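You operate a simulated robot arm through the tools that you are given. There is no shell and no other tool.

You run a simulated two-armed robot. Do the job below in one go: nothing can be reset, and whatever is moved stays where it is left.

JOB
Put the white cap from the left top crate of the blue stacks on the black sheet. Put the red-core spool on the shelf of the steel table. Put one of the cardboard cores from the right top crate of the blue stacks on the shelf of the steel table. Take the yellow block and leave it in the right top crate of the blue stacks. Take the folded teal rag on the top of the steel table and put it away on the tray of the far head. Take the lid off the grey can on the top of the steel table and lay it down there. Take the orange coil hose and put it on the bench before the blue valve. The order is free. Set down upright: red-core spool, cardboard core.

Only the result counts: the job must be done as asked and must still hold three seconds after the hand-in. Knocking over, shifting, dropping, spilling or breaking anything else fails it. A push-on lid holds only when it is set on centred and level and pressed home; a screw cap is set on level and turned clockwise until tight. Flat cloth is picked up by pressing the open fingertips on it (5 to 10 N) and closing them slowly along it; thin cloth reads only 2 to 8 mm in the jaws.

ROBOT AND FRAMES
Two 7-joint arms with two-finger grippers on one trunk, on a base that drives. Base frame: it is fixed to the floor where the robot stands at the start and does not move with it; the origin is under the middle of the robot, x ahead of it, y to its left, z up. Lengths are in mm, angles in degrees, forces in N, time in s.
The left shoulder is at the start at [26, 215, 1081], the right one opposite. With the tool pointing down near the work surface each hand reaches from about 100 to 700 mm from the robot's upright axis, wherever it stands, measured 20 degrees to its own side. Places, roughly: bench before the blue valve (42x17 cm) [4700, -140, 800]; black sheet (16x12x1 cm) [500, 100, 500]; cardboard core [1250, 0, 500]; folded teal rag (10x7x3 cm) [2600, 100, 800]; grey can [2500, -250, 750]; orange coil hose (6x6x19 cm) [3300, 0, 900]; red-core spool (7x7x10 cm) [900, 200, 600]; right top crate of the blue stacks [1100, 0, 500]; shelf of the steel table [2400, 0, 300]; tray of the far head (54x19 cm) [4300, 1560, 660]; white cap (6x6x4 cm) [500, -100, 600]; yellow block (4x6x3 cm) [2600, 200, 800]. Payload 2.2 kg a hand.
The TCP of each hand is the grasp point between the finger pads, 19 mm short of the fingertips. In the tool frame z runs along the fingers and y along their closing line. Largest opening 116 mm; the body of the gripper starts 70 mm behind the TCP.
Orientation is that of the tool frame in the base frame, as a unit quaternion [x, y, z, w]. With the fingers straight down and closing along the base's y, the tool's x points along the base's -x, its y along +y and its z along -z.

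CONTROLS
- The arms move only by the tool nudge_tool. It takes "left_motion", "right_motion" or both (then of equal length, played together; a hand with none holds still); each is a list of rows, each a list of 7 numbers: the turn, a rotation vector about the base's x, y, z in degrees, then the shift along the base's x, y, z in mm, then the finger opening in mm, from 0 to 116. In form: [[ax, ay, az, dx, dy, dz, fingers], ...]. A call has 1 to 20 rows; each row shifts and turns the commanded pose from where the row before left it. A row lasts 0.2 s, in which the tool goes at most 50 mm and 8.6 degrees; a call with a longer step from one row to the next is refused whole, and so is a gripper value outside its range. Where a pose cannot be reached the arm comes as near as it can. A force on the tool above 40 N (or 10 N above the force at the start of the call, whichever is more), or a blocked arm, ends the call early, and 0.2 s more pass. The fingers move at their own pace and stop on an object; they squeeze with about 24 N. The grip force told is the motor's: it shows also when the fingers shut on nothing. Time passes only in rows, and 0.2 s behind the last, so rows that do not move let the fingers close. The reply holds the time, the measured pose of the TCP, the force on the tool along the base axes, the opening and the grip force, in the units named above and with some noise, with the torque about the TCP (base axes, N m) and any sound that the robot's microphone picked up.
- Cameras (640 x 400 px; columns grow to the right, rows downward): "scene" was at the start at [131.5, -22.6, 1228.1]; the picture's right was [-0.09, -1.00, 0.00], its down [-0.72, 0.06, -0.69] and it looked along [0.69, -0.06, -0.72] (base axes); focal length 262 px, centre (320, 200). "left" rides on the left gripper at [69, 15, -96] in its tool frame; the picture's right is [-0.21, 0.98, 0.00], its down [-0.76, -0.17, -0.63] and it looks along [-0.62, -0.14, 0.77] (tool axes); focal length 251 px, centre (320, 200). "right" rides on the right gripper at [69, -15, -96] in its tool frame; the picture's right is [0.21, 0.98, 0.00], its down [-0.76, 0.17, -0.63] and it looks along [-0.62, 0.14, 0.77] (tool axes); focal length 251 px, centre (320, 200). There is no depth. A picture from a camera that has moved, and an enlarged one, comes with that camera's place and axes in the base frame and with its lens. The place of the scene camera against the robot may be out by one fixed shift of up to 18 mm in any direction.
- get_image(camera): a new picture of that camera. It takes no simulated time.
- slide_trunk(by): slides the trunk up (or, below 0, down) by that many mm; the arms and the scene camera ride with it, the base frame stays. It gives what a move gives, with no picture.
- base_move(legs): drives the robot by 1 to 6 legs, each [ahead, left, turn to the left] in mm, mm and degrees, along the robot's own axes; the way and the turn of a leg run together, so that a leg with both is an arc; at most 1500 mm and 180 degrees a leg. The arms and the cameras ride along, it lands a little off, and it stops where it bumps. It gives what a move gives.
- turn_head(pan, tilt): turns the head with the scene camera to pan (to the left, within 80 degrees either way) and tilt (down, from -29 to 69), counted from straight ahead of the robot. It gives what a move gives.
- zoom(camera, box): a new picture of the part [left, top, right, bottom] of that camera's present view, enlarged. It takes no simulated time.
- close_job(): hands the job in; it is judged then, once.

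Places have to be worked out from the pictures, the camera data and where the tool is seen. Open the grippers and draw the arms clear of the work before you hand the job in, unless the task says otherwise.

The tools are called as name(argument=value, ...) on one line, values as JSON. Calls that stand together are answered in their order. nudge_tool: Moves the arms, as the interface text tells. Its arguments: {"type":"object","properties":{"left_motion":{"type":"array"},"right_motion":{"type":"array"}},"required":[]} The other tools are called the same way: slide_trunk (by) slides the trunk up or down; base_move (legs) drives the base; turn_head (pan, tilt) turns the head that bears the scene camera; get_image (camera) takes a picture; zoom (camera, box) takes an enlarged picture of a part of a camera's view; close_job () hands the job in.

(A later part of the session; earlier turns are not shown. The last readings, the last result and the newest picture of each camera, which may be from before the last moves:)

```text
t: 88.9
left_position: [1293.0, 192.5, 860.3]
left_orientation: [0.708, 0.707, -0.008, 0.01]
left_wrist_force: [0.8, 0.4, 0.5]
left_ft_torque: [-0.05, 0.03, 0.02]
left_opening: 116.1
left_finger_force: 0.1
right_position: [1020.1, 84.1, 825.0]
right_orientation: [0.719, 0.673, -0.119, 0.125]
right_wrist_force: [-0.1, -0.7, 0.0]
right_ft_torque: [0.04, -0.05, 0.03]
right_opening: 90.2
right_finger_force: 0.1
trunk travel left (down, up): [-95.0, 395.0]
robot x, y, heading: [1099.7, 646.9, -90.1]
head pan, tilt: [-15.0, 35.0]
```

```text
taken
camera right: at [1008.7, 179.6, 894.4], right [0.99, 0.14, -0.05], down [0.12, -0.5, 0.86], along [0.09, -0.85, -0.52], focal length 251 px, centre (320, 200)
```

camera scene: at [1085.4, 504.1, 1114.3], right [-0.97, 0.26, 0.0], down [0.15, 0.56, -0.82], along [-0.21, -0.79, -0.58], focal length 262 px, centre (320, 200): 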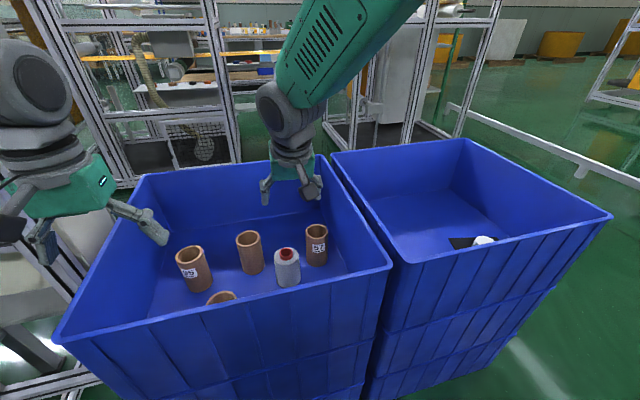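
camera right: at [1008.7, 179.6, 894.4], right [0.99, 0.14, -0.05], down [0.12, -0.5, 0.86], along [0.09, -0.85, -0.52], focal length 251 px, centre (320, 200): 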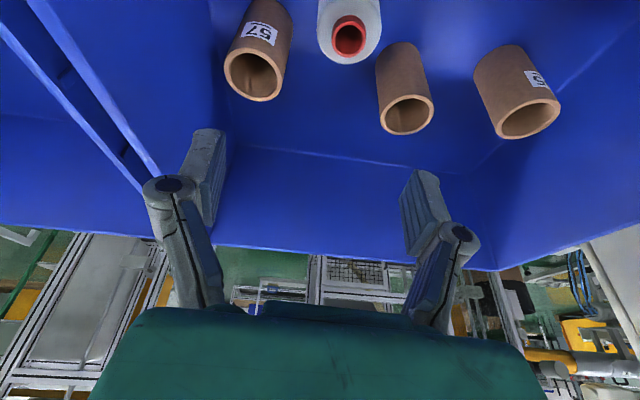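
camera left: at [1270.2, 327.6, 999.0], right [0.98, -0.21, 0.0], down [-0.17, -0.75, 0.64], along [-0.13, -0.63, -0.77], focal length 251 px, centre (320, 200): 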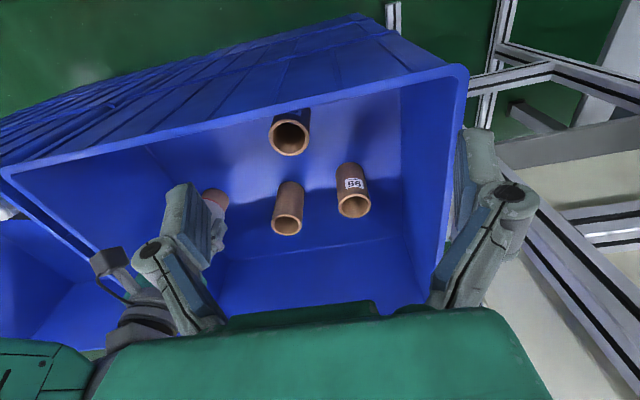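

Nothing has shifted. For a better arm posture I back off 100 mm and then complete the 30° tilt high above the crate.

base_move(legs=[[-100, 0, 0]])

nudge_tool(right_motion=[[-5.05, 0.7, 1.7, 5, -20, 15, 90], [-5.05, 0.7, 1.7, 5, -25, 10, 90], [0, 0, 0, 5, -25, 0, 90], [0, 0, 0, 0, 0, 0, 90]])

get_image(camera="right")

get_image(camera="scene")

```text
t: 90.0
left_position: [1293.7, 294.2, 861.9]
left_orientation: [0.707, 0.707, -0.009, 0.011]
left_wrist_force: [0.9, 0.0, -0.3]
left_ft_torque: [-0.03, -0.02, 0.01]
left_opening: 115.9
left_finger_force: 0.0
right_position: [1020.0, 181.0, 826.8]
right_orientation: [0.718, 0.673, -0.121, 0.127]
right_wrist_force: [0.7, 0.0, 0.1]
right_ft_torque: [0.01, 0.0, 0.01]
right_opening: 89.8
right_finger_force: 0.1
trunk travel left (down, up): [-95.0, 395.0]
robot x, y, heading: [1103.4, 745.1, -89.8]
head pan, tilt: [-15.0, 35.0]
```

```text
t: 91.0
left_position: [1293.0, 295.5, 862.5]
left_orientation: [0.708, 0.706, -0.01, 0.011]
left_wrist_force: [0.6, -0.7, 0.5]
left_ft_torque: [-0.04, 0.01, 0.0]
left_opening: 115.9
left_finger_force: 0.0
right_position: [1026.9, 110.4, 867.1]
right_orientation: [0.689, 0.674, -0.182, 0.197]
right_wrist_force: [0.3, -0.9, 0.1]
right_ft_torque: [-0.02, 0.01, -0.02]
right_opening: 90.0
right_finger_force: 0.1
trunk travel left (down, up): [-95.0, 395.0]
robot x, y, heading: [1101.3, 745.9, -90.1]
head pan, tilt: [-15.0, 35.0]
```

```text
taken
camera right: at [1011.7, 217.8, 915.7], right [0.98, 0.17, -0.09], down [0.14, -0.32, 0.94], along [0.13, -0.93, -0.34], focal length 251 px, centre (320, 200)
```

right: 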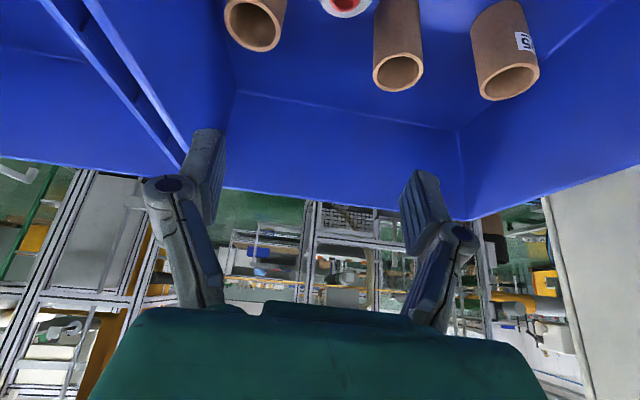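

```text
taken
camera scene: at [1085.2, 603.4, 1114.5], right [-0.97, 0.26, 0.0], down [0.15, 0.56, -0.82], along [-0.21, -0.79, -0.58], focal length 262 px, centre (320, 200)
```

scene: 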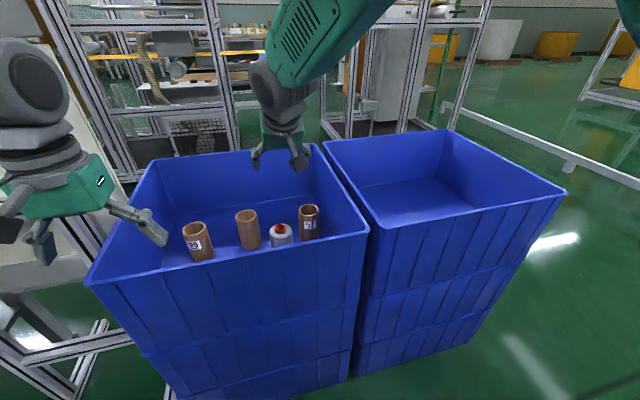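

Tilt is 31° and closing along x. I move above the spool line and descend vertically with the tilted hand, stopping at z≈660 for a check.

nudge_tool(right_motion=[[0, 0, 0, 7, -27, 0, 92], [0, 0, 0, 7, -26, 0, 92], [0, 0, 0, 0, 0, -40, 92], [0, 0, 0, 0, 0, -40, 92], [0, 0, 0, 0, 0, -40, 92], [0, 0, 0, 0, 0, -40, 92], [0, 0, 0, 0, 0, -40, 92], [0, 0, 0, 0, 0, 0, 92]])

get_image(camera="right")

get_image(camera="scene")

```text
t: 92.8
left_position: [1294.2, 295.7, 862.7]
left_orientation: [0.708, 0.706, -0.01, 0.011]
left_wrist_force: [0.1, 0.1, -0.4]
left_ft_torque: [0.01, 0.0, -0.01]
left_opening: 116.1
left_finger_force: 0.0
right_position: [1048.4, 62.0, 650.4]
right_orientation: [0.682, 0.683, -0.185, 0.185]
right_wrist_force: [-0.1, -0.6, -0.7]
right_ft_torque: [0.01, 0.03, -0.01]
right_opening: 92.0
right_finger_force: 0.0
trunk travel left (down, up): [-95.0, 395.0]
robot x, y, heading: [1096.7, 749.0, -90.1]
head pan, tilt: [-15.0, 35.0]
```

```text
taken
camera right: at [1032.0, 169.1, 701.4], right [0.98, 0.19, -0.11], down [0.17, -0.33, 0.93], along [0.14, -0.92, -0.36], focal length 251 px, centre (320, 200)
```

right: 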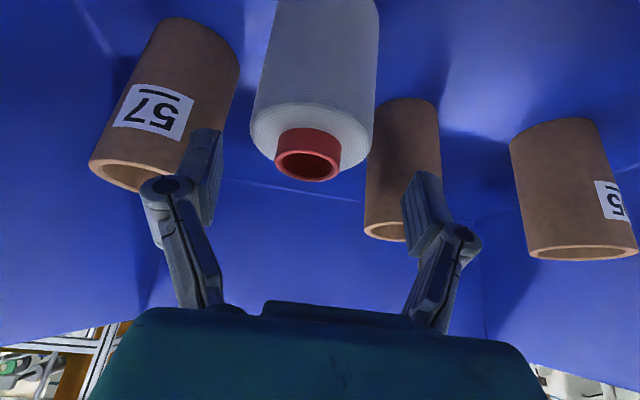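

```text
taken
camera scene: at [1085.8, 602.8, 1114.5], right [-0.97, 0.26, 0.0], down [0.15, 0.56, -0.82], along [-0.21, -0.79, -0.58], focal length 262 px, centre (320, 200)
```

scene: 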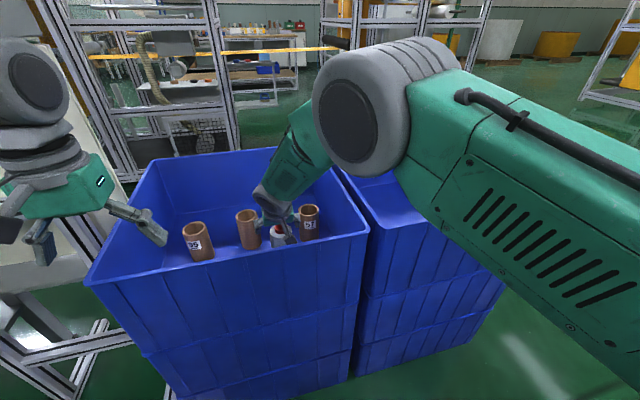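

Aligned; red core seen near (1041,50). I narrow the fingers to 84 mm to keep off the neighbouring core, shift −7 in x, and descend to z≈585.

nudge_tool(right_motion=[[0, 0, 0, -7, -5, 0, 84], [0, 0, 0, 0, 0, -25, 84], [0, 0, 0, 0, 0, -25, 84], [0, 0, 0, 0, 0, -14, 84], [0, 0, 0, 0, 0, 0, 84]])

get_image(camera="right")

```text
t: 94.0
left_position: [1293.3, 295.3, 862.3]
left_orientation: [0.708, 0.706, -0.01, 0.011]
left_wrist_force: [-0.5, 0.8, 0.1]
left_ft_torque: [0.02, -0.02, 0.0]
left_opening: 116.1
left_finger_force: 0.0
right_position: [1041.6, 55.9, 588.1]
right_orientation: [0.683, 0.682, -0.184, 0.186]
right_wrist_force: [0.3, 0.4, -0.1]
right_ft_torque: [0.01, 0.01, 0.0]
right_opening: 83.9
right_finger_force: 0.0
trunk travel left (down, up): [-95.0, 395.0]
robot x, y, heading: [1100.8, 747.5, -90.1]
head pan, tilt: [-15.0, 35.0]
```

```text
taken
camera right: at [1025.3, 163.5, 638.6], right [0.98, 0.18, -0.11], down [0.16, -0.33, 0.93], along [0.14, -0.92, -0.36], focal length 251 px, centre (320, 200)
```

right: 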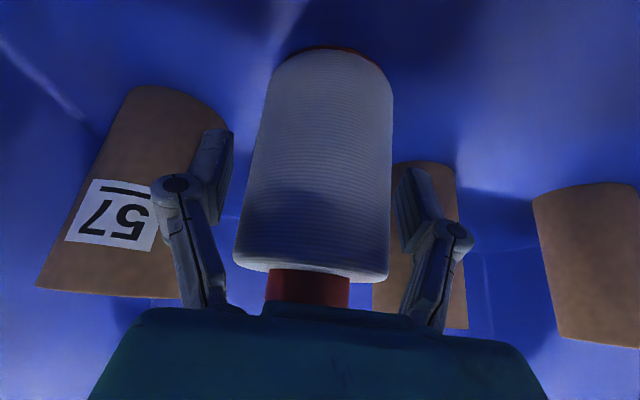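

The spool is centred between the fingers. I close on it.

nudge_tool(right_motion=[[0, 0, 0, 0, 0, 0, 70], [0, 0, 0, 0, 0, 0, 55], [0, 0, 0, 0, 0, 0, 45], [0, 0, 0, 0, 0, 0, 45]])

get_image(camera="right")

```text
t: 95.0
left_position: [1293.5, 294.8, 862.7]
left_orientation: [0.708, 0.706, -0.01, 0.011]
left_wrist_force: [0.3, 0.1, -1.1]
left_ft_torque: [0.0, 0.03, 0.0]
left_opening: 116.1
left_finger_force: 0.0
right_position: [1041.0, 56.4, 588.9]
right_orientation: [0.683, 0.682, -0.183, 0.186]
right_wrist_force: [-0.4, 0.2, 0.3]
right_ft_torque: [0.0, 0.13, -0.03]
right_opening: 61.1
right_finger_force: 23.9
trunk travel left (down, up): [-95.0, 395.0]
robot x, y, heading: [1106.4, 747.2, -89.9]
head pan, tilt: [-15.0, 35.0]
```

```text
taken
camera right: at [1025.1, 163.4, 638.6], right [0.98, 0.18, -0.11], down [0.16, -0.33, 0.93], along [0.14, -0.92, -0.36], focal length 251 px, centre (320, 200)
```

right: 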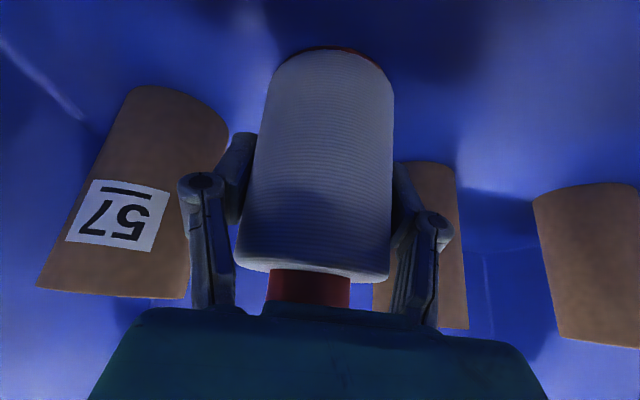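

Grip is firm with the hand tilted 31°. I lift the spool straight out of the crate and bring it back to my right side.

nudge_tool(right_motion=[[0, 0, 0, 0, 0, 10, 45], [0, 0, 0, 0, 0, 30, 45], [0, 0, 0, 0, 0, 40, 45], [0, 0, 0, 0, 0, 40, 45], [0, 0, 0, 0, 0, 40, 45], [0, 0, 0, 0, 0, 40, 45], [0, 0, 0, 0, 0, 40, 45], [0, 0, 0, 0, 0, 40, 45], [0, 0, 0, -20, 20, 20, 45], [0, 0, 0, -20, 20, 0, 45], [0, 0, 0, -20, 20, 0, 45], [0, 0, 0, -20, 20, 0, 45], [0, 0, 0, 0, 0, 0, 45]])

get_image(camera="right")

get_image(camera="scene")

```text
t: 97.8
left_position: [1292.9, 295.9, 861.5]
left_orientation: [0.708, 0.706, -0.009, 0.01]
left_wrist_force: [-0.1, -0.6, -0.9]
left_ft_torque: [0.03, 0.0, -0.02]
left_opening: 116.0
left_finger_force: 0.1
right_position: [961.8, 136.3, 889.1]
right_orientation: [0.683, 0.682, -0.184, 0.186]
right_wrist_force: [-0.7, 0.0, -3.5]
right_ft_torque: [0.0, 0.01, 0.02]
right_opening: 61.3
right_finger_force: 24.3
trunk travel left (down, up): [-95.0, 395.0]
robot x, y, heading: [1101.7, 745.1, -90.0]
head pan, tilt: [-15.0, 35.0]
```

```text
taken
camera right: at [944.6, 242.6, 940.1], right [0.98, 0.19, -0.1], down [0.16, -0.33, 0.93], along [0.14, -0.92, -0.36], focal length 251 px, centre (320, 200)
```

right: 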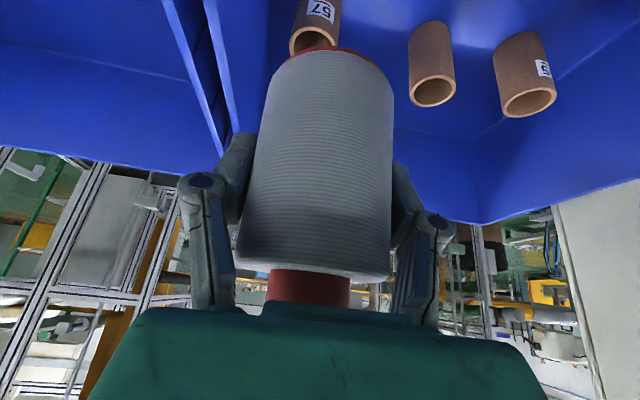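

```text
taken
camera scene: at [1084.6, 602.2, 1114.3], right [-0.97, 0.26, 0.0], down [0.15, 0.56, -0.82], along [-0.21, -0.79, -0.58], focal length 262 px, centre (320, 200)
```

scene: 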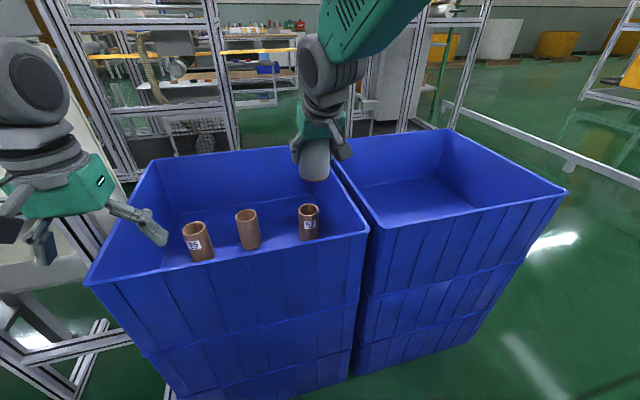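

The spool hangs upright. Now the left hand: I tilt it likewise by 30° high above the crate, heading for core B near (1262,11).

nudge_tool(left_motion=[[-7.5, 0, 0, 0, -20, 10, 100], [-7.5, 0, 0, -5, -20, 10, 100], [-7.5, 0, 0, -5, -25, 10, 100], [-7.5, 0, 0, -5, -25, 0, 100], [0, 0, 0, -5, -40, 0, 100], [0, 0, 0, -5, -40, 0, 100], [0, 0, 0, -5, -40, 0, 100], [0, 0, 0, 0, 0, 0, 100]])

get_image(camera="left")

```text
t: 99.6
left_position: [1262.6, 86.1, 892.9]
left_orientation: [0.68, 0.68, -0.192, 0.194]
left_wrist_force: [0.3, 0.2, 0.3]
left_ft_torque: [0.0, 0.04, 0.04]
left_opening: 99.7
left_finger_force: 0.1
right_position: [960.2, 136.0, 891.8]
right_orientation: [0.683, 0.681, -0.185, 0.186]
right_wrist_force: [-0.5, 0.0, -3.4]
right_ft_torque: [-0.03, 0.01, 0.0]
right_opening: 61.3
right_finger_force: 23.7
trunk travel left (down, up): [-95.0, 395.0]
robot x, y, heading: [1101.9, 742.7, -90.2]
head pan, tilt: [-15.0, 35.0]
```

```text
taken
camera left: at [1276.9, 195.9, 938.1], right [0.98, -0.18, 0.12], down [-0.17, -0.31, 0.94], along [-0.13, -0.93, -0.33], focal length 251 px, centre (320, 200)
```

left: 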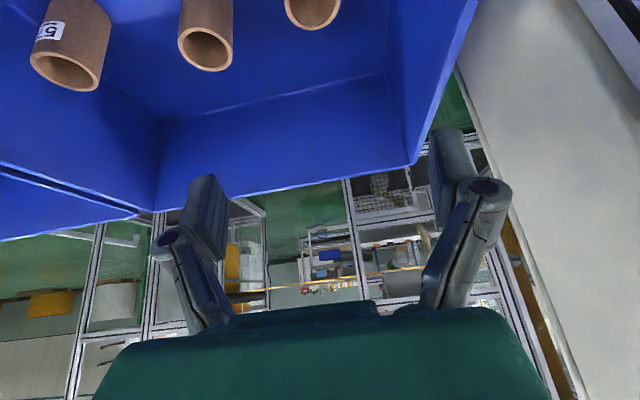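

Core B seen near (1266,12). I move over it and descend vertically to z≈690 for a check.

nudge_tool(left_motion=[[0, 0, 0, 1, -37, 0, 100], [0, 0, 0, 2, -37, 0, 100], [0, 0, 0, 0, 0, -40, 100], [0, 0, 0, 0, 0, -40, 100], [0, 0, 0, 0, 0, -40, 100], [0, 0, 0, 0, 0, -40, 100], [0, 0, 0, 0, 0, -40, 100], [0, 0, 0, 0, 0, 0, 100]])

get_image(camera="left")

```text
t: 101.4
left_position: [1267.5, 13.5, 694.3]
left_orientation: [0.68, 0.68, -0.193, 0.195]
left_wrist_force: [1.0, -0.5, 0.3]
left_ft_torque: [-0.02, 0.02, 0.06]
left_opening: 100.1
left_finger_force: 0.0
right_position: [960.5, 136.0, 891.6]
right_orientation: [0.683, 0.682, -0.183, 0.186]
right_wrist_force: [-0.4, 1.1, -2.9]
right_ft_torque: [-0.01, -0.04, 0.01]
right_opening: 61.0
right_finger_force: 23.4
trunk travel left (down, up): [-95.0, 395.0]
robot x, y, heading: [1101.9, 742.5, -90.1]
head pan, tilt: [-15.0, 35.0]
```

```text
taken
camera left: at [1280.9, 122.5, 740.0], right [0.98, -0.18, 0.12], down [-0.17, -0.31, 0.94], along [-0.14, -0.93, -0.34], focal length 251 px, centre (320, 200)
```

left: 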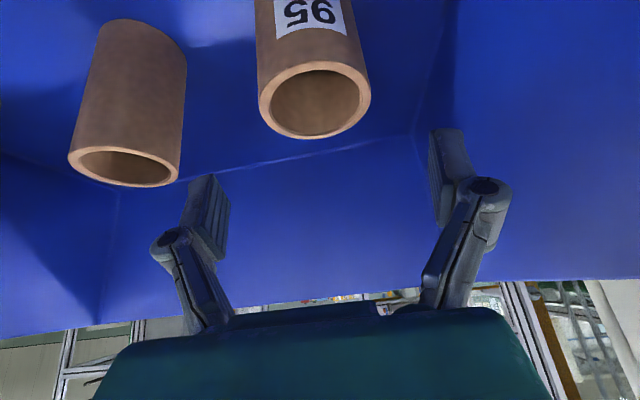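

B's top is near (1269,18). I continue down to z≈640 and check again.

nudge_tool(left_motion=[[0, 0, 0, 2, 4, -27, 96], [0, 0, 0, 0, 0, -27, 96], [0, 0, 0, 0, 0, 0, 96]])

get_image(camera="left")

```text
t: 102.2
left_position: [1268.9, 16.0, 640.3]
left_orientation: [0.68, 0.68, -0.192, 0.195]
left_wrist_force: [-0.1, -0.4, 0.5]
left_ft_torque: [-0.02, 0.01, -0.02]
left_opening: 96.0
left_finger_force: 0.1
right_position: [961.7, 135.7, 891.4]
right_orientation: [0.683, 0.682, -0.184, 0.185]
right_wrist_force: [0.7, 0.4, -2.4]
right_ft_torque: [0.02, 0.0, -0.01]
right_opening: 61.2
right_finger_force: 24.2
trunk travel left (down, up): [-95.0, 395.0]
robot x, y, heading: [1100.3, 745.8, -90.2]
head pan, tilt: [-15.0, 35.0]
```

```text
taken
camera left: at [1282.4, 125.5, 684.9], right [0.98, -0.18, 0.12], down [-0.17, -0.31, 0.93], along [-0.13, -0.93, -0.34], focal length 251 px, centre (320, 200)
```

left: 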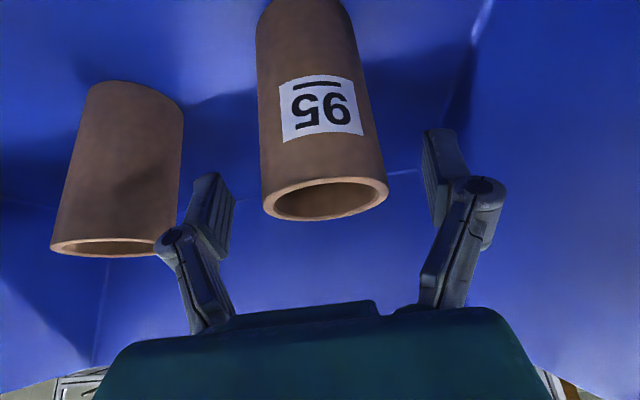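

The core's top is at z≈643 centred at (1270,14). I go down to z≈597 and close the left fingers.

nudge_tool(left_motion=[[0, 0, 0, 1, -1, -22, 96], [0, 0, 0, 0, -1, -21, 96], [0, 0, 0, 0, 0, 0, 80], [0, 0, 0, 0, 0, 0, 60], [0, 0, 0, 0, 0, 0, 45], [0, 0, 0, 0, 0, 0, 45]])

get_image(camera="left")

```text
t: 103.6
left_position: [1267.6, 14.9, 595.7]
left_orientation: [0.68, 0.68, -0.192, 0.195]
left_wrist_force: [0.6, -0.8, 0.8]
left_ft_torque: [-0.03, -0.01, -0.01]
left_opening: 59.6
left_finger_force: 23.5
right_position: [961.7, 135.4, 889.9]
right_orientation: [0.683, 0.682, -0.184, 0.186]
right_wrist_force: [0.3, 0.2, -3.6]
right_ft_torque: [0.0, -0.01, -0.02]
right_opening: 60.8
right_finger_force: 24.2
trunk travel left (down, up): [-95.0, 395.0]
robot x, y, heading: [1101.6, 746.8, -90.2]
head pan, tilt: [-15.0, 35.0]
```

```text
taken
camera left: at [1281.9, 123.5, 641.8], right [0.98, -0.18, 0.12], down [-0.17, -0.31, 0.93], along [-0.13, -0.93, -0.34], focal length 251 px, centre (320, 200)
```

left: 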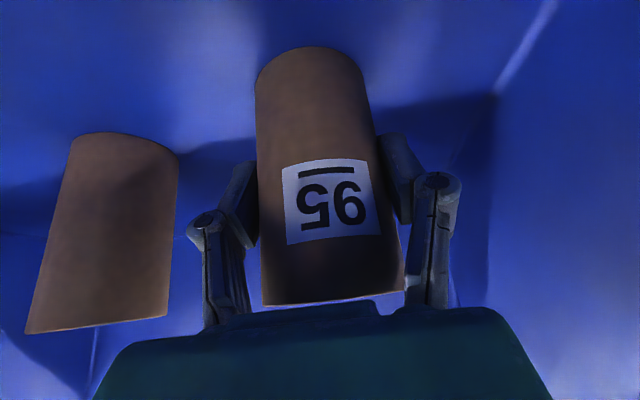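

The core is gripped (59.6 mm). I lift it straight up out of the crate.

nudge_tool(left_motion=[[0, 0, 0, 0, 0, 10, 45], [0, 0, 0, 0, 0, 40, 45], [0, 0, 0, 0, 0, 40, 45], [0, 0, 0, 0, 0, 40, 45], [0, 0, 0, 0, 0, 40, 45], [0, 0, 0, 0, 0, 40, 45], [0, 0, 0, 0, 0, 40, 45], [0, 0, 0, 0, 0, 40, 45], [0, 0, 0, 0, 40, 20, 45], [0, 0, 0, 0, 40, 0, 45], [0, 0, 0, 0, 40, 0, 45], [0, 0, 0, 0, 0, 0, 45]])

get_image(camera="left")

get_image(camera="scene")

```text
t: 106.2
left_position: [1269.7, 131.0, 904.0]
left_orientation: [0.681, 0.68, -0.191, 0.193]
left_wrist_force: [-0.3, 0.1, -0.6]
left_ft_torque: [0.01, 0.03, 0.02]
left_opening: 59.8
left_finger_force: 24.0
right_position: [961.0, 135.4, 887.4]
right_orientation: [0.684, 0.682, -0.183, 0.185]
right_wrist_force: [0.0, 0.2, -2.7]
right_ft_torque: [0.0, 0.01, -0.02]
right_opening: 61.0
right_finger_force: 24.3
trunk travel left (down, up): [-95.0, 395.0]
robot x, y, heading: [1098.8, 745.2, -90.1]
head pan, tilt: [-15.0, 35.0]
```

```text
taken
camera left: at [1283.6, 240.7, 948.9], right [0.98, -0.18, 0.12], down [-0.17, -0.31, 0.93], along [-0.13, -0.93, -0.34], focal length 251 px, centre (320, 200)
```

left: 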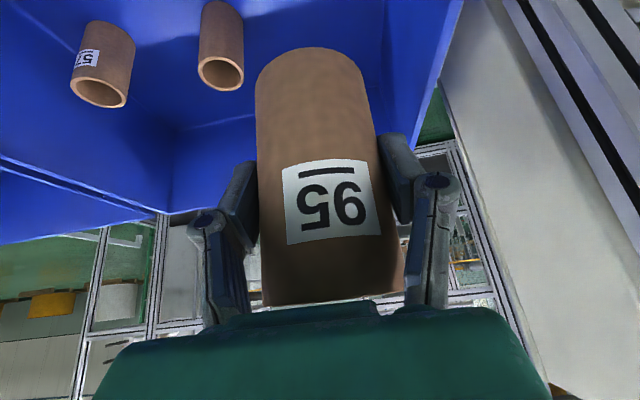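

```text
taken
camera scene: at [1084.7, 601.2, 1114.1], right [-0.97, 0.26, 0.0], down [0.15, 0.56, -0.82], along [-0.21, -0.79, -0.58], focal length 262 px, centre (320, 200)
```

scene: 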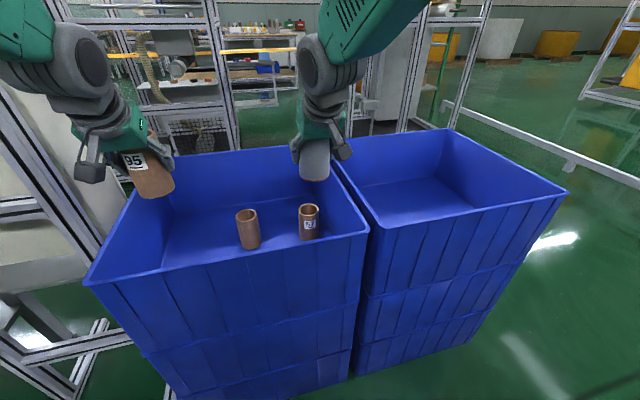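

Both objects are held. I back off from the crate, check the way toward the table on my left.

base_move(legs=[[-200, 0, 0]])

turn_head(pan=55, tilt=30)

get_image(camera="scene")

turn_head(pan=80, tilt=30)

get_image(camera="scene")

```text
t: 107.8
left_position: [1271.1, 329.8, 904.8]
left_orientation: [0.68, 0.68, -0.193, 0.194]
left_wrist_force: [0.5, 0.8, 0.0]
left_ft_torque: [0.0, 0.01, 0.0]
left_opening: 59.5
left_finger_force: 23.9
right_position: [962.6, 334.3, 892.2]
right_orientation: [0.682, 0.682, -0.185, 0.187]
right_wrist_force: [-0.5, 0.4, -2.9]
right_ft_torque: [0.02, 0.02, 0.01]
right_opening: 61.2
right_finger_force: 23.8
trunk travel left (down, up): [-95.0, 395.0]
robot x, y, heading: [1100.5, 942.2, -90.0]
head pan, tilt: [-15.0, 35.0]
```

```text
t: 109.2
left_position: [1270.9, 331.1, 907.1]
left_orientation: [0.68, 0.68, -0.192, 0.195]
left_wrist_force: [0.1, 0.1, -0.7]
left_ft_torque: [0.03, 0.02, -0.02]
left_opening: 59.6
left_finger_force: 24.1
right_position: [961.7, 334.7, 893.4]
right_orientation: [0.683, 0.681, -0.185, 0.187]
right_wrist_force: [0.3, -1.0, -3.8]
right_ft_torque: [-0.01, 0.0, 0.02]
right_opening: 61.1
right_finger_force: 24.4
trunk travel left (down, up): [-95.0, 395.0]
robot x, y, heading: [1103.1, 945.5, -90.0]
head pan, tilt: [55.0, 30.0]
```

```text
taken
camera scene: at [1182.0, 831.6, 1122.2], right [-0.57, -0.82, 0.0], down [-0.41, 0.29, -0.86], along [0.71, -0.5, -0.5], focal length 262 px, centre (320, 200)
```

scene: 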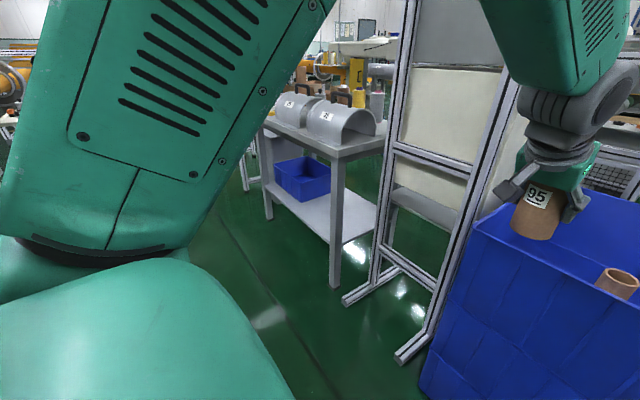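

```text
t: 110.1
left_position: [1270.7, 332.9, 906.9]
left_orientation: [0.68, 0.68, -0.193, 0.195]
left_wrist_force: [-0.9, -0.3, -0.9]
left_ft_torque: [-0.01, 0.02, 0.02]
left_opening: 59.7
left_finger_force: 23.9
right_position: [962.9, 334.9, 892.7]
right_orientation: [0.682, 0.682, -0.185, 0.187]
right_wrist_force: [-0.3, -0.9, -3.1]
right_ft_torque: [0.0, 0.0, 0.0]
right_opening: 61.2
right_finger_force: 23.7
trunk travel left (down, up): [-95.0, 395.0]
robot x, y, heading: [1101.9, 940.3, -90.0]
head pan, tilt: [80.0, 30.0]
```

```text
taken
camera scene: at [1197.0, 867.8, 1122.4], right [-0.17, -0.98, 0.0], down [-0.49, 0.09, -0.87], along [0.85, -0.15, -0.5], focal length 262 px, centre (320, 200)
```

scene: 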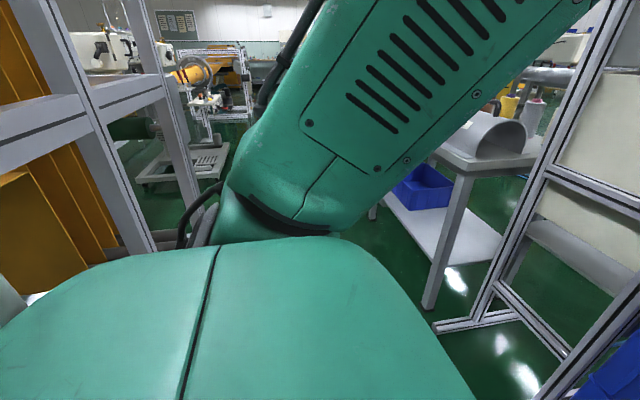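

The way along the table's left side is clear (table corner leg near (1966,185), frame beyond y≈1370 behind me). I strafe left along the aisle to x≈2230.

base_move(legs=[[0, 1130, 0]])

turn_head(pan=0, tilt=45)

get_image(camera="scene")

get_image(camera="right")

get_image(camera="left")

```text
t: 115.9
left_position: [2409.1, 327.3, 907.2]
left_orientation: [0.682, 0.678, -0.193, 0.195]
left_wrist_force: [0.1, 0.4, -0.5]
left_ft_torque: [-0.03, -0.02, 0.03]
left_opening: 59.5
left_finger_force: 23.7
right_position: [2099.3, 332.4, 892.2]
right_orientation: [0.684, 0.68, -0.184, 0.188]
right_wrist_force: [0.2, 0.2, -2.7]
right_ft_torque: [-0.04, -0.01, 0.05]
right_opening: 61.1
right_finger_force: 24.1
trunk travel left (down, up): [-95.0, 395.0]
robot x, y, heading: [2244.8, 941.5, -90.4]
head pan, tilt: [80.0, 30.0]
```

```text
t: 117.4
left_position: [2409.7, 329.9, 909.7]
left_orientation: [0.682, 0.678, -0.195, 0.196]
left_wrist_force: [-0.4, 0.0, -0.4]
left_ft_torque: [0.0, 0.0, 0.01]
left_opening: 59.3
left_finger_force: 24.1
right_position: [2100.7, 335.3, 894.2]
right_orientation: [0.685, 0.679, -0.187, 0.188]
right_wrist_force: [0.1, -0.6, -3.1]
right_ft_torque: [-0.02, 0.0, 0.0]
right_opening: 61.3
right_finger_force: 23.6
trunk travel left (down, up): [-95.0, 395.0]
robot x, y, heading: [2241.5, 939.3, -90.3]
head pan, tilt: [0.0, 45.0]
```

```text
taken
camera scene: at [2250.8, 798.9, 1099.5], right [-1.0, 0.01, 0.0], down [0.0, 0.71, -0.7], along [0.0, -0.7, -0.71], focal length 262 px, centre (320, 200)
```

scene: 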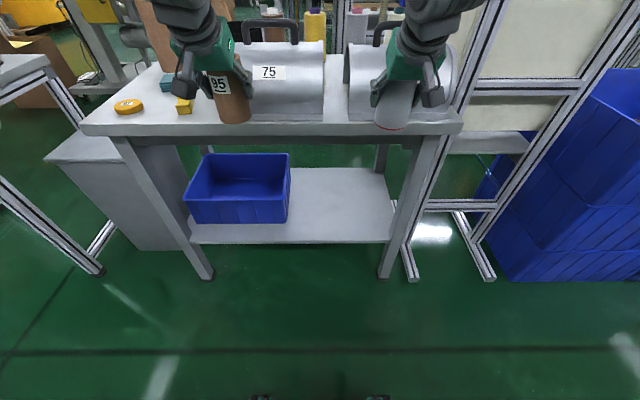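

```text
taken
camera right: at [2085.9, 442.2, 944.1], right [0.98, 0.18, -0.11], down [0.16, -0.33, 0.93], along [0.13, -0.93, -0.35], focal length 251 px, centre (320, 200)
```

right: 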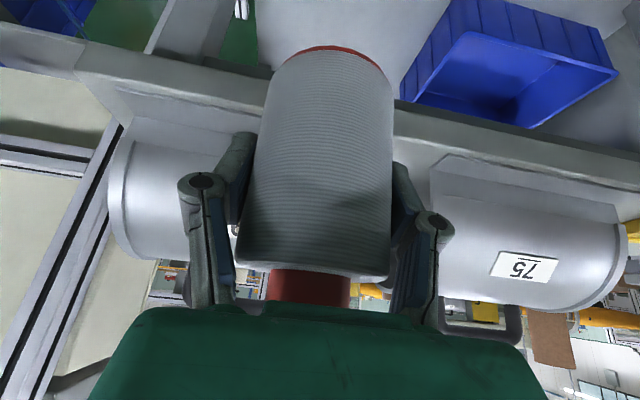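

```text
taken
camera left: at [2425.0, 439.6, 953.9], right [0.98, -0.19, 0.12], down [-0.17, -0.3, 0.94], along [-0.14, -0.93, -0.33], focal length 251 px, centre (320, 200)
```

left: 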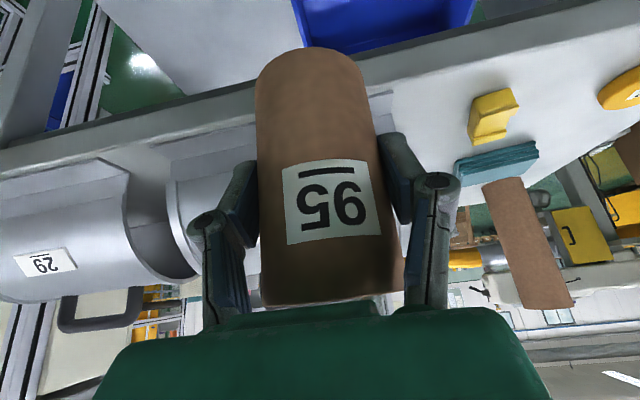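

I see the shelf clearly: free part x≈1990–2380, shelf z≈280, table front edge y≈205. I lower the trunk, then lower the right hand in front of the table and pull the left hand back a bit.

slide_trunk(by=-95)

nudge_tool(right_motion=[[0, 0, 0, 0, 0, -40, 45], [0, 0, 0, 0, 0, -40, 45], [0, 0, 0, 0, 0, -40, 45], [0, 0, 0, 0, 0, -40, 45], [0, 0, 0, 0, 0, -40, 45], [0, 0, 0, 0, 0, -40, 45], [0, 0, 0, 0, 0, 0, 45]], left_motion=[[0, 0, 0, 0, 25, -20, 45], [0, 0, 0, 0, 25, -20, 45], [0, 0, 0, 0, 25, -20, 45], [0, 0, 0, 0, 25, -20, 45], [0, 0, 0, 0, 25, -20, 45], [0, 0, 0, 0, 25, -20, 45], [0, 0, 0, 0, 0, 0, 45]])

get_image(camera="scene")

```text
t: 118.7
left_position: [2410.4, 330.3, 813.9]
left_orientation: [0.681, 0.678, -0.194, 0.197]
left_wrist_force: [-0.3, 0.0, -0.1]
left_ft_torque: [0.0, 0.01, 0.01]
left_opening: 59.5
left_finger_force: 23.7
right_position: [2101.3, 335.1, 799.9]
right_orientation: [0.684, 0.68, -0.187, 0.188]
right_wrist_force: [-1.0, -1.3, -2.0]
right_ft_torque: [0.0, -0.02, -0.01]
right_opening: 61.4
right_finger_force: 24.0
trunk travel left (down, up): [0.0, 490.0]
robot x, y, heading: [2242.6, 940.7, -90.5]
head pan, tilt: [0.0, 45.0]
```

```text
t: 120.3
left_position: [2410.7, 479.8, 693.5]
left_orientation: [0.681, 0.678, -0.195, 0.196]
left_wrist_force: [-0.3, 0.5, -1.1]
left_ft_torque: [0.02, 0.01, -0.03]
left_opening: 59.6
left_finger_force: 24.6
right_position: [2098.2, 334.9, 560.0]
right_orientation: [0.687, 0.677, -0.185, 0.188]
right_wrist_force: [0.0, -0.9, -2.9]
right_ft_torque: [0.0, 0.0, 0.0]
right_opening: 61.0
right_finger_force: 23.8
trunk travel left (down, up): [0.0, 490.0]
robot x, y, heading: [2244.9, 940.5, -90.1]
head pan, tilt: [0.0, 45.0]
```

```text
taken
camera scene: at [2250.9, 799.7, 1004.6], right [-1.0, 0.01, 0.0], down [0.0, 0.71, -0.7], along [0.0, -0.7, -0.71], focal length 262 px, centre (320, 200)
```

scene: 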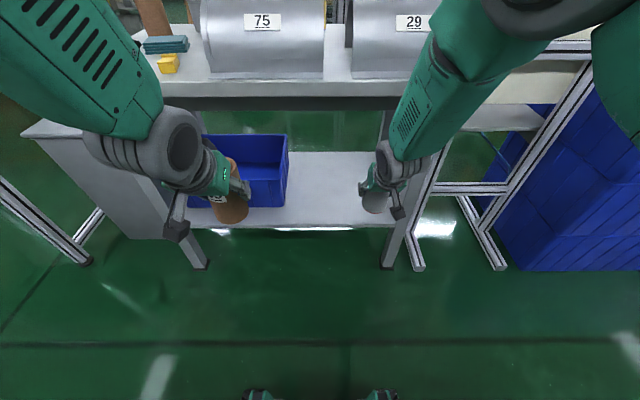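

Both arms follow. I lower the right hand further to z≈430.

nudge_tool(right_motion=[[0, 0, 0, 5, 0, -35, 45], [0, 0, 0, 5, 0, -35, 45], [0, 0, 0, 5, 0, -35, 45], [0, 0, 0, 5, 0, -25, 45], [0, 0, 0, 0, 0, 0, 45]])

get_image(camera="right")

get_image(camera="scene")

```text
t: 121.5
left_position: [2412.0, 480.8, 694.3]
left_orientation: [0.681, 0.678, -0.195, 0.196]
left_wrist_force: [-0.1, -0.6, 0.0]
left_ft_torque: [0.02, -0.01, 0.01]
left_opening: 59.8
left_finger_force: 24.1
right_position: [2123.0, 332.8, 428.5]
right_orientation: [0.684, 0.68, -0.187, 0.188]
right_wrist_force: [0.1, -0.7, -2.2]
right_ft_torque: [0.02, 0.0, 0.0]
right_opening: 61.3
right_finger_force: 24.5
trunk travel left (down, up): [0.0, 490.0]
robot x, y, heading: [2242.2, 934.7, -90.4]
head pan, tilt: [0.0, 45.0]
```

```text
taken
camera right: at [2107.1, 441.5, 477.5], right [0.98, 0.18, -0.11], down [0.16, -0.33, 0.93], along [0.13, -0.93, -0.35], focal length 251 px, centre (320, 200)
```

right: 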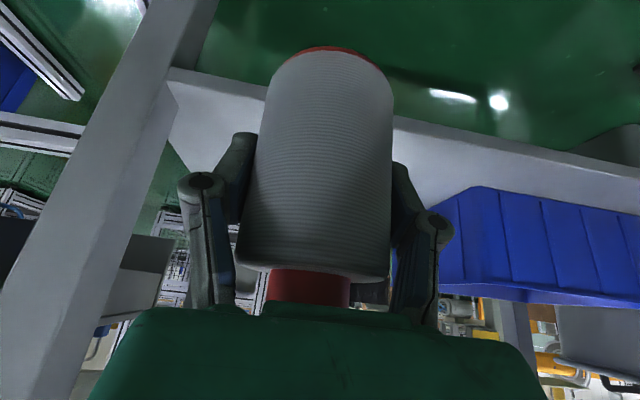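

```text
taken
camera scene: at [2251.0, 799.4, 1004.6], right [-1.0, 0.01, 0.0], down [0.0, 0.71, -0.7], along [0.0, -0.7, -0.71], focal length 262 px, centre (320, 200)
```

scene: 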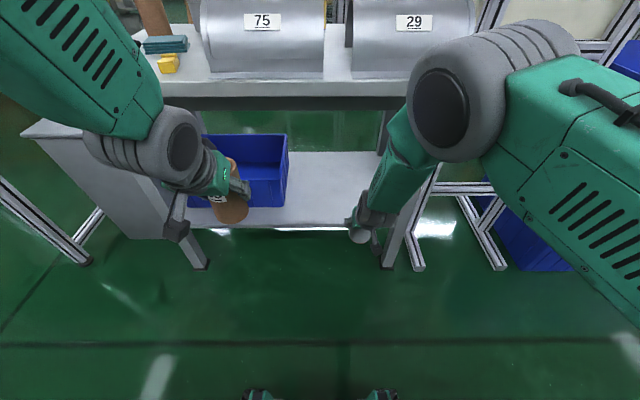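

Path is clear. I drive 150 mm toward the table; the spool enters under the top while the left hand stays outside.

base_move(legs=[[150, 0, 0.4]])

get_image(camera="right")

get_image(camera="scene")

```text
t: 122.9
left_position: [2415.3, 333.3, 692.8]
left_orientation: [0.678, 0.681, -0.193, 0.197]
left_wrist_force: [0.8, 0.2, -1.8]
left_ft_torque: [0.0, 0.02, 0.02]
left_opening: 59.6
left_finger_force: 24.1
right_position: [2127.8, 184.8, 428.1]
right_orientation: [0.681, 0.683, -0.185, 0.188]
right_wrist_force: [0.0, -0.6, -2.3]
right_ft_torque: [-0.01, -0.02, -0.01]
right_opening: 61.1
right_finger_force: 24.2
trunk travel left (down, up): [0.0, 490.0]
robot x, y, heading: [2245.8, 792.3, -89.6]
head pan, tilt: [0.0, 45.0]
```

```text
taken
camera right: at [2111.6, 292.3, 477.2], right [0.98, 0.19, -0.11], down [0.16, -0.33, 0.93], along [0.14, -0.93, -0.35], focal length 251 px, centre (320, 200)
```

right: 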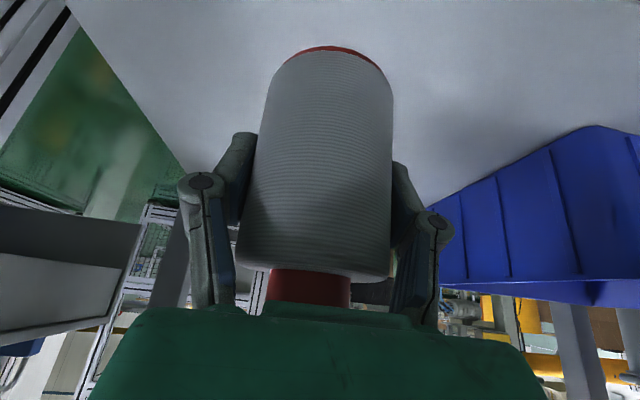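

```text
taken
camera scene: at [2252.1, 651.0, 1004.4], right [-1.0, 0.0, 0.0], down [0.0, 0.71, -0.7], along [0.0, -0.7, -0.71], focal length 262 px, centre (320, 200)
```

scene: 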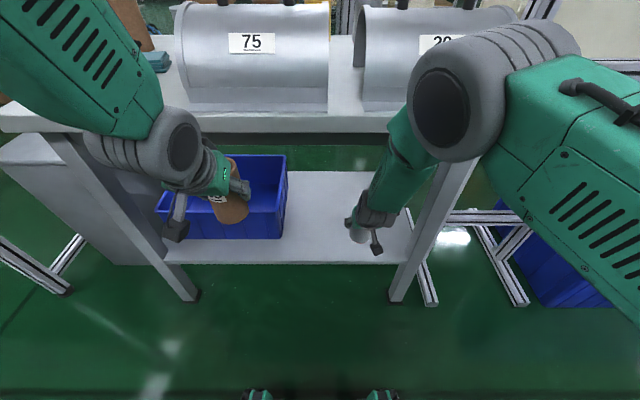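

The spool is over the shelf and upright within half a degree. I move it 55 mm further in and start lowering.

nudge_tool(right_motion=[[0, 0, 0, 0, -28, 0, 45], [0, 0, 0, 0, -27, 0, 45], [0, 0, 0, 0, 0, -25, 45], [0, 0, 0, 0, 0, -25, 45], [0, 0, 0, 0, 0, 0, 45]])

get_image(camera="right")

get_image(camera="scene")

```text
t: 124.1
left_position: [2416.2, 336.7, 695.1]
left_orientation: [0.678, 0.681, -0.195, 0.197]
left_wrist_force: [0.6, -0.7, 0.7]
left_ft_torque: [0.0, -0.01, -0.02]
left_opening: 59.7
left_finger_force: 23.7
right_position: [2131.0, 135.0, 380.1]
right_orientation: [0.681, 0.683, -0.187, 0.189]
right_wrist_force: [-0.6, 1.0, -2.4]
right_ft_torque: [0.01, 0.0, 0.01]
right_opening: 61.1
right_finger_force: 24.0
right hand out of reach, approached as far as the arm can: row 2
trunk travel left (down, up): [0.0, 490.0]
robot x, y, heading: [2245.1, 793.6, -90.0]
head pan, tilt: [0.0, 45.0]
```

```text
taken
camera right: at [2113.2, 243.0, 429.7], right [0.98, 0.19, -0.11], down [0.16, -0.33, 0.93], along [0.14, -0.93, -0.35], focal length 251 px, centre (320, 200)
```

right: 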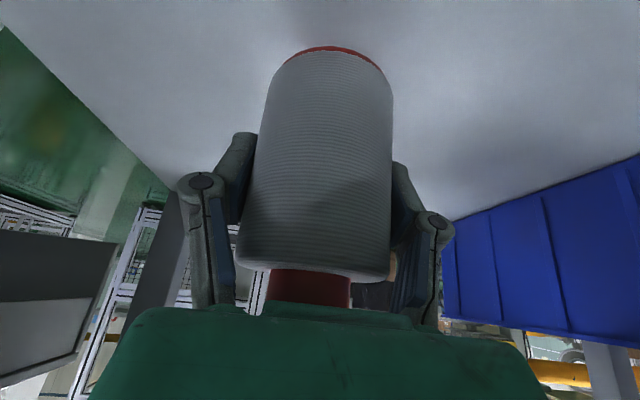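

```text
taken
camera scene: at [2251.9, 651.7, 1004.5], right [-1.0, 0.0, 0.0], down [0.0, 0.71, -0.7], along [0.0, -0.7, -0.71], focal length 262 px, centre (320, 200)
```

scene: 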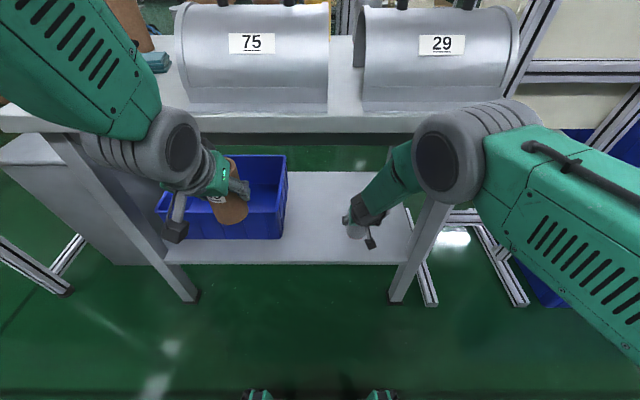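

That was close to the reach limit. I pull the hand back a little and drive 70 mm closer.

nudge_tool(right_motion=[[0, 0, 0, 0, 20, 5, 45], [0, 0, 0, 0, 25, 5, 45], [0, 0, 0, 0, 25, 0, 45], [0, 0, 0, 0, 0, 0, 45]], left_motion=[[0, 0, 0, 0, 20, 0, 45], [0, 0, 0, 0, 25, 0, 45], [0, 0, 0, 0, 25, 0, 45], [0, 0, 0, 0, 0, 0, 45]])

base_move(legs=[[70, 0, 0]])

get_image(camera="scene")

```text
t: 125.1
left_position: [2416.6, 405.6, 695.0]
left_orientation: [0.678, 0.681, -0.195, 0.197]
left_wrist_force: [-1.1, -1.2, -1.4]
left_ft_torque: [-0.01, -0.04, 0.02]
left_opening: 59.6
left_finger_force: 24.0
right_position: [2125.9, 206.4, 389.8]
right_orientation: [0.681, 0.682, -0.186, 0.19]
right_wrist_force: [-0.4, 0.5, -2.5]
right_ft_torque: [-0.04, 0.01, -0.02]
right_opening: 61.0
right_finger_force: 24.4
trunk travel left (down, up): [0.0, 490.0]
robot x, y, heading: [2244.0, 790.0, -89.7]
head pan, tilt: [0.0, 45.0]
```

```text
t: 126.2
left_position: [2414.6, 344.3, 697.9]
left_orientation: [0.679, 0.679, -0.197, 0.2]
left_wrist_force: [1.1, -0.3, -1.3]
left_ft_torque: [-0.01, 0.01, -0.01]
left_opening: 59.7
left_finger_force: 23.3
right_position: [2128.0, 154.0, 386.3]
right_orientation: [0.681, 0.686, -0.181, 0.183]
right_wrist_force: [-0.5, -0.8, -2.8]
right_ft_torque: [0.01, 0.0, -0.02]
right_opening: 61.1
right_finger_force: 24.3
trunk travel left (down, up): [0.0, 490.0]
robot x, y, heading: [2244.3, 727.7, -89.9]
head pan, tilt: [0.0, 45.0]
stopped in leg 1: the robot was blocked; the commanded pose is now the measured one
```

```text
taken
camera scene: at [2251.0, 591.0, 1005.1], right [-1.0, 0.0, 0.0], down [0.0, 0.71, -0.71], along [0.0, -0.71, -0.71], focal length 262 px, centre (320, 200)
```

scene: 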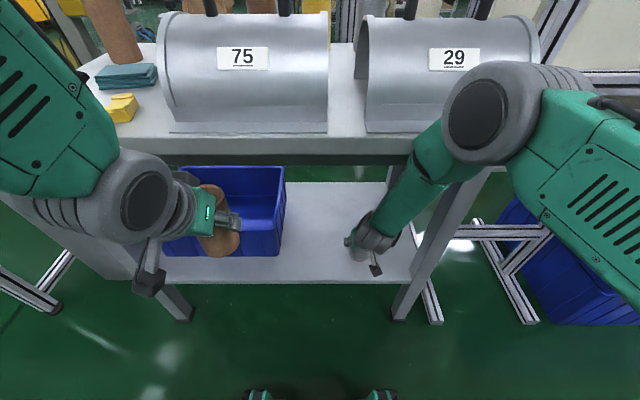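

The base was stopped by contact (most likely the right forearm near the table edge); the table does not appear to have moved. I back off 60 mm and place from further away instead.

base_move(legs=[[-60, 0, 0]])

get_image(camera="scene")

zoom(camera="scene", box=[260, 80, 460, 280])

```text
t: 127.2
left_position: [2415.0, 403.3, 697.4]
left_orientation: [0.679, 0.679, -0.197, 0.199]
left_wrist_force: [1.0, 0.5, -0.5]
left_ft_torque: [-0.02, -0.02, 0.03]
left_opening: 60.0
left_finger_force: 24.1
right_position: [2128.0, 211.3, 384.4]
right_orientation: [0.681, 0.685, -0.182, 0.184]
right_wrist_force: [0.2, -0.4, -2.8]
right_ft_torque: [-0.03, 0.02, 0.01]
right_opening: 61.1
right_finger_force: 23.9
trunk travel left (down, up): [0.0, 490.0]
robot x, y, heading: [2244.4, 783.6, -89.8]
head pan, tilt: [0.0, 45.0]
```

```text
taken
camera scene: at [2251.5, 647.4, 1004.7], right [-1.0, 0.0, 0.0], down [0.0, 0.71, -0.7], along [0.0, -0.7, -0.71], focal length 262 px, centre (320, 200)
```

scene: 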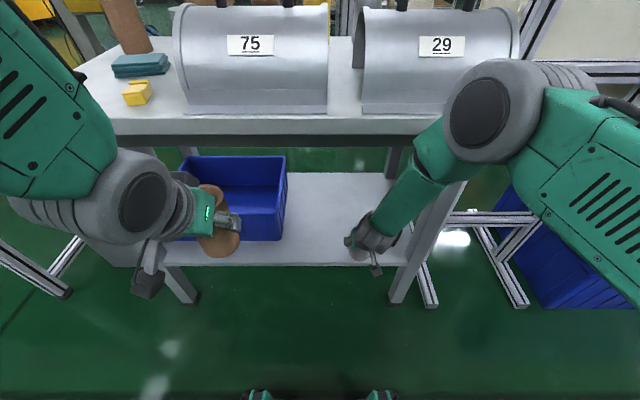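

```text
2.00 times, centred on (360, 180) of scene
camera zoom: at [2251.5, 647.4, 1004.7], right [-1.0, 0.0, 0.0], down [0.0, 0.71, -0.7], along [0.0, -0.7, -0.71], focal length 525 px, centre (240, 240)
```

zoom: 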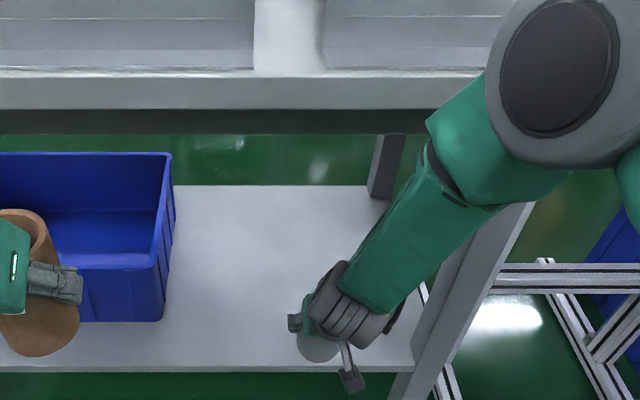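

Table and objects look unmoved. From here I move the spool in to y≈155 and lower it.

nudge_tool(right_motion=[[0, 0, 0, 0, -20, 0, 45], [0, 0, 0, 0, -20, 0, 45], [0, 0, 0, 0, -17, 0, 45], [0, 0, 0, 0, 0, -15, 45], [0, 0, 0, 0, 0, -10, 45], [0, 0, 0, 0, 0, 0, 45]])

get_image(camera="scene")

get_image(camera="right")

```text
t: 128.6
left_position: [2415.1, 404.6, 697.6]
left_orientation: [0.679, 0.679, -0.198, 0.2]
left_wrist_force: [-0.1, -0.6, -0.9]
left_ft_torque: [0.02, 0.0, 0.01]
left_opening: 59.7
left_finger_force: 23.6
right_position: [2128.4, 156.3, 361.3]
right_orientation: [0.68, 0.686, -0.182, 0.185]
right_wrist_force: [1.1, -0.5, -3.0]
right_ft_torque: [0.01, -0.02, 0.0]
right_opening: 60.9
right_finger_force: 24.1
trunk travel left (down, up): [0.0, 490.0]
robot x, y, heading: [2247.3, 788.3, -89.9]
head pan, tilt: [0.0, 45.0]
```

```text
taken
camera scene: at [2251.8, 646.4, 1004.6], right [-1.0, 0.0, 0.0], down [0.0, 0.71, -0.7], along [0.0, -0.7, -0.71], focal length 262 px, centre (320, 200)
```

scene: 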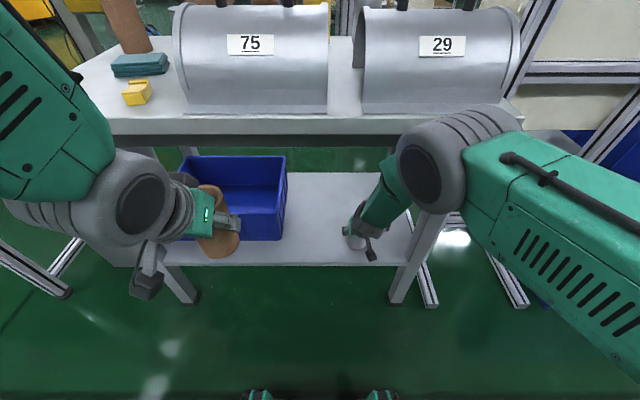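

```text
taken
camera right: at [2111.8, 263.3, 412.1], right [0.98, 0.19, -0.11], down [0.17, -0.34, 0.93], along [0.14, -0.92, -0.36], focal length 251 px, centre (320, 200)
```

right: 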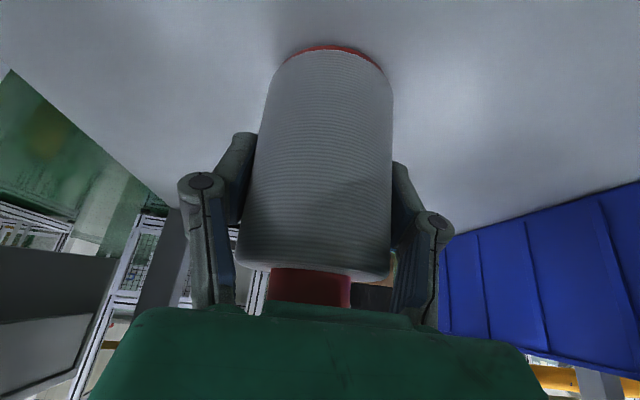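

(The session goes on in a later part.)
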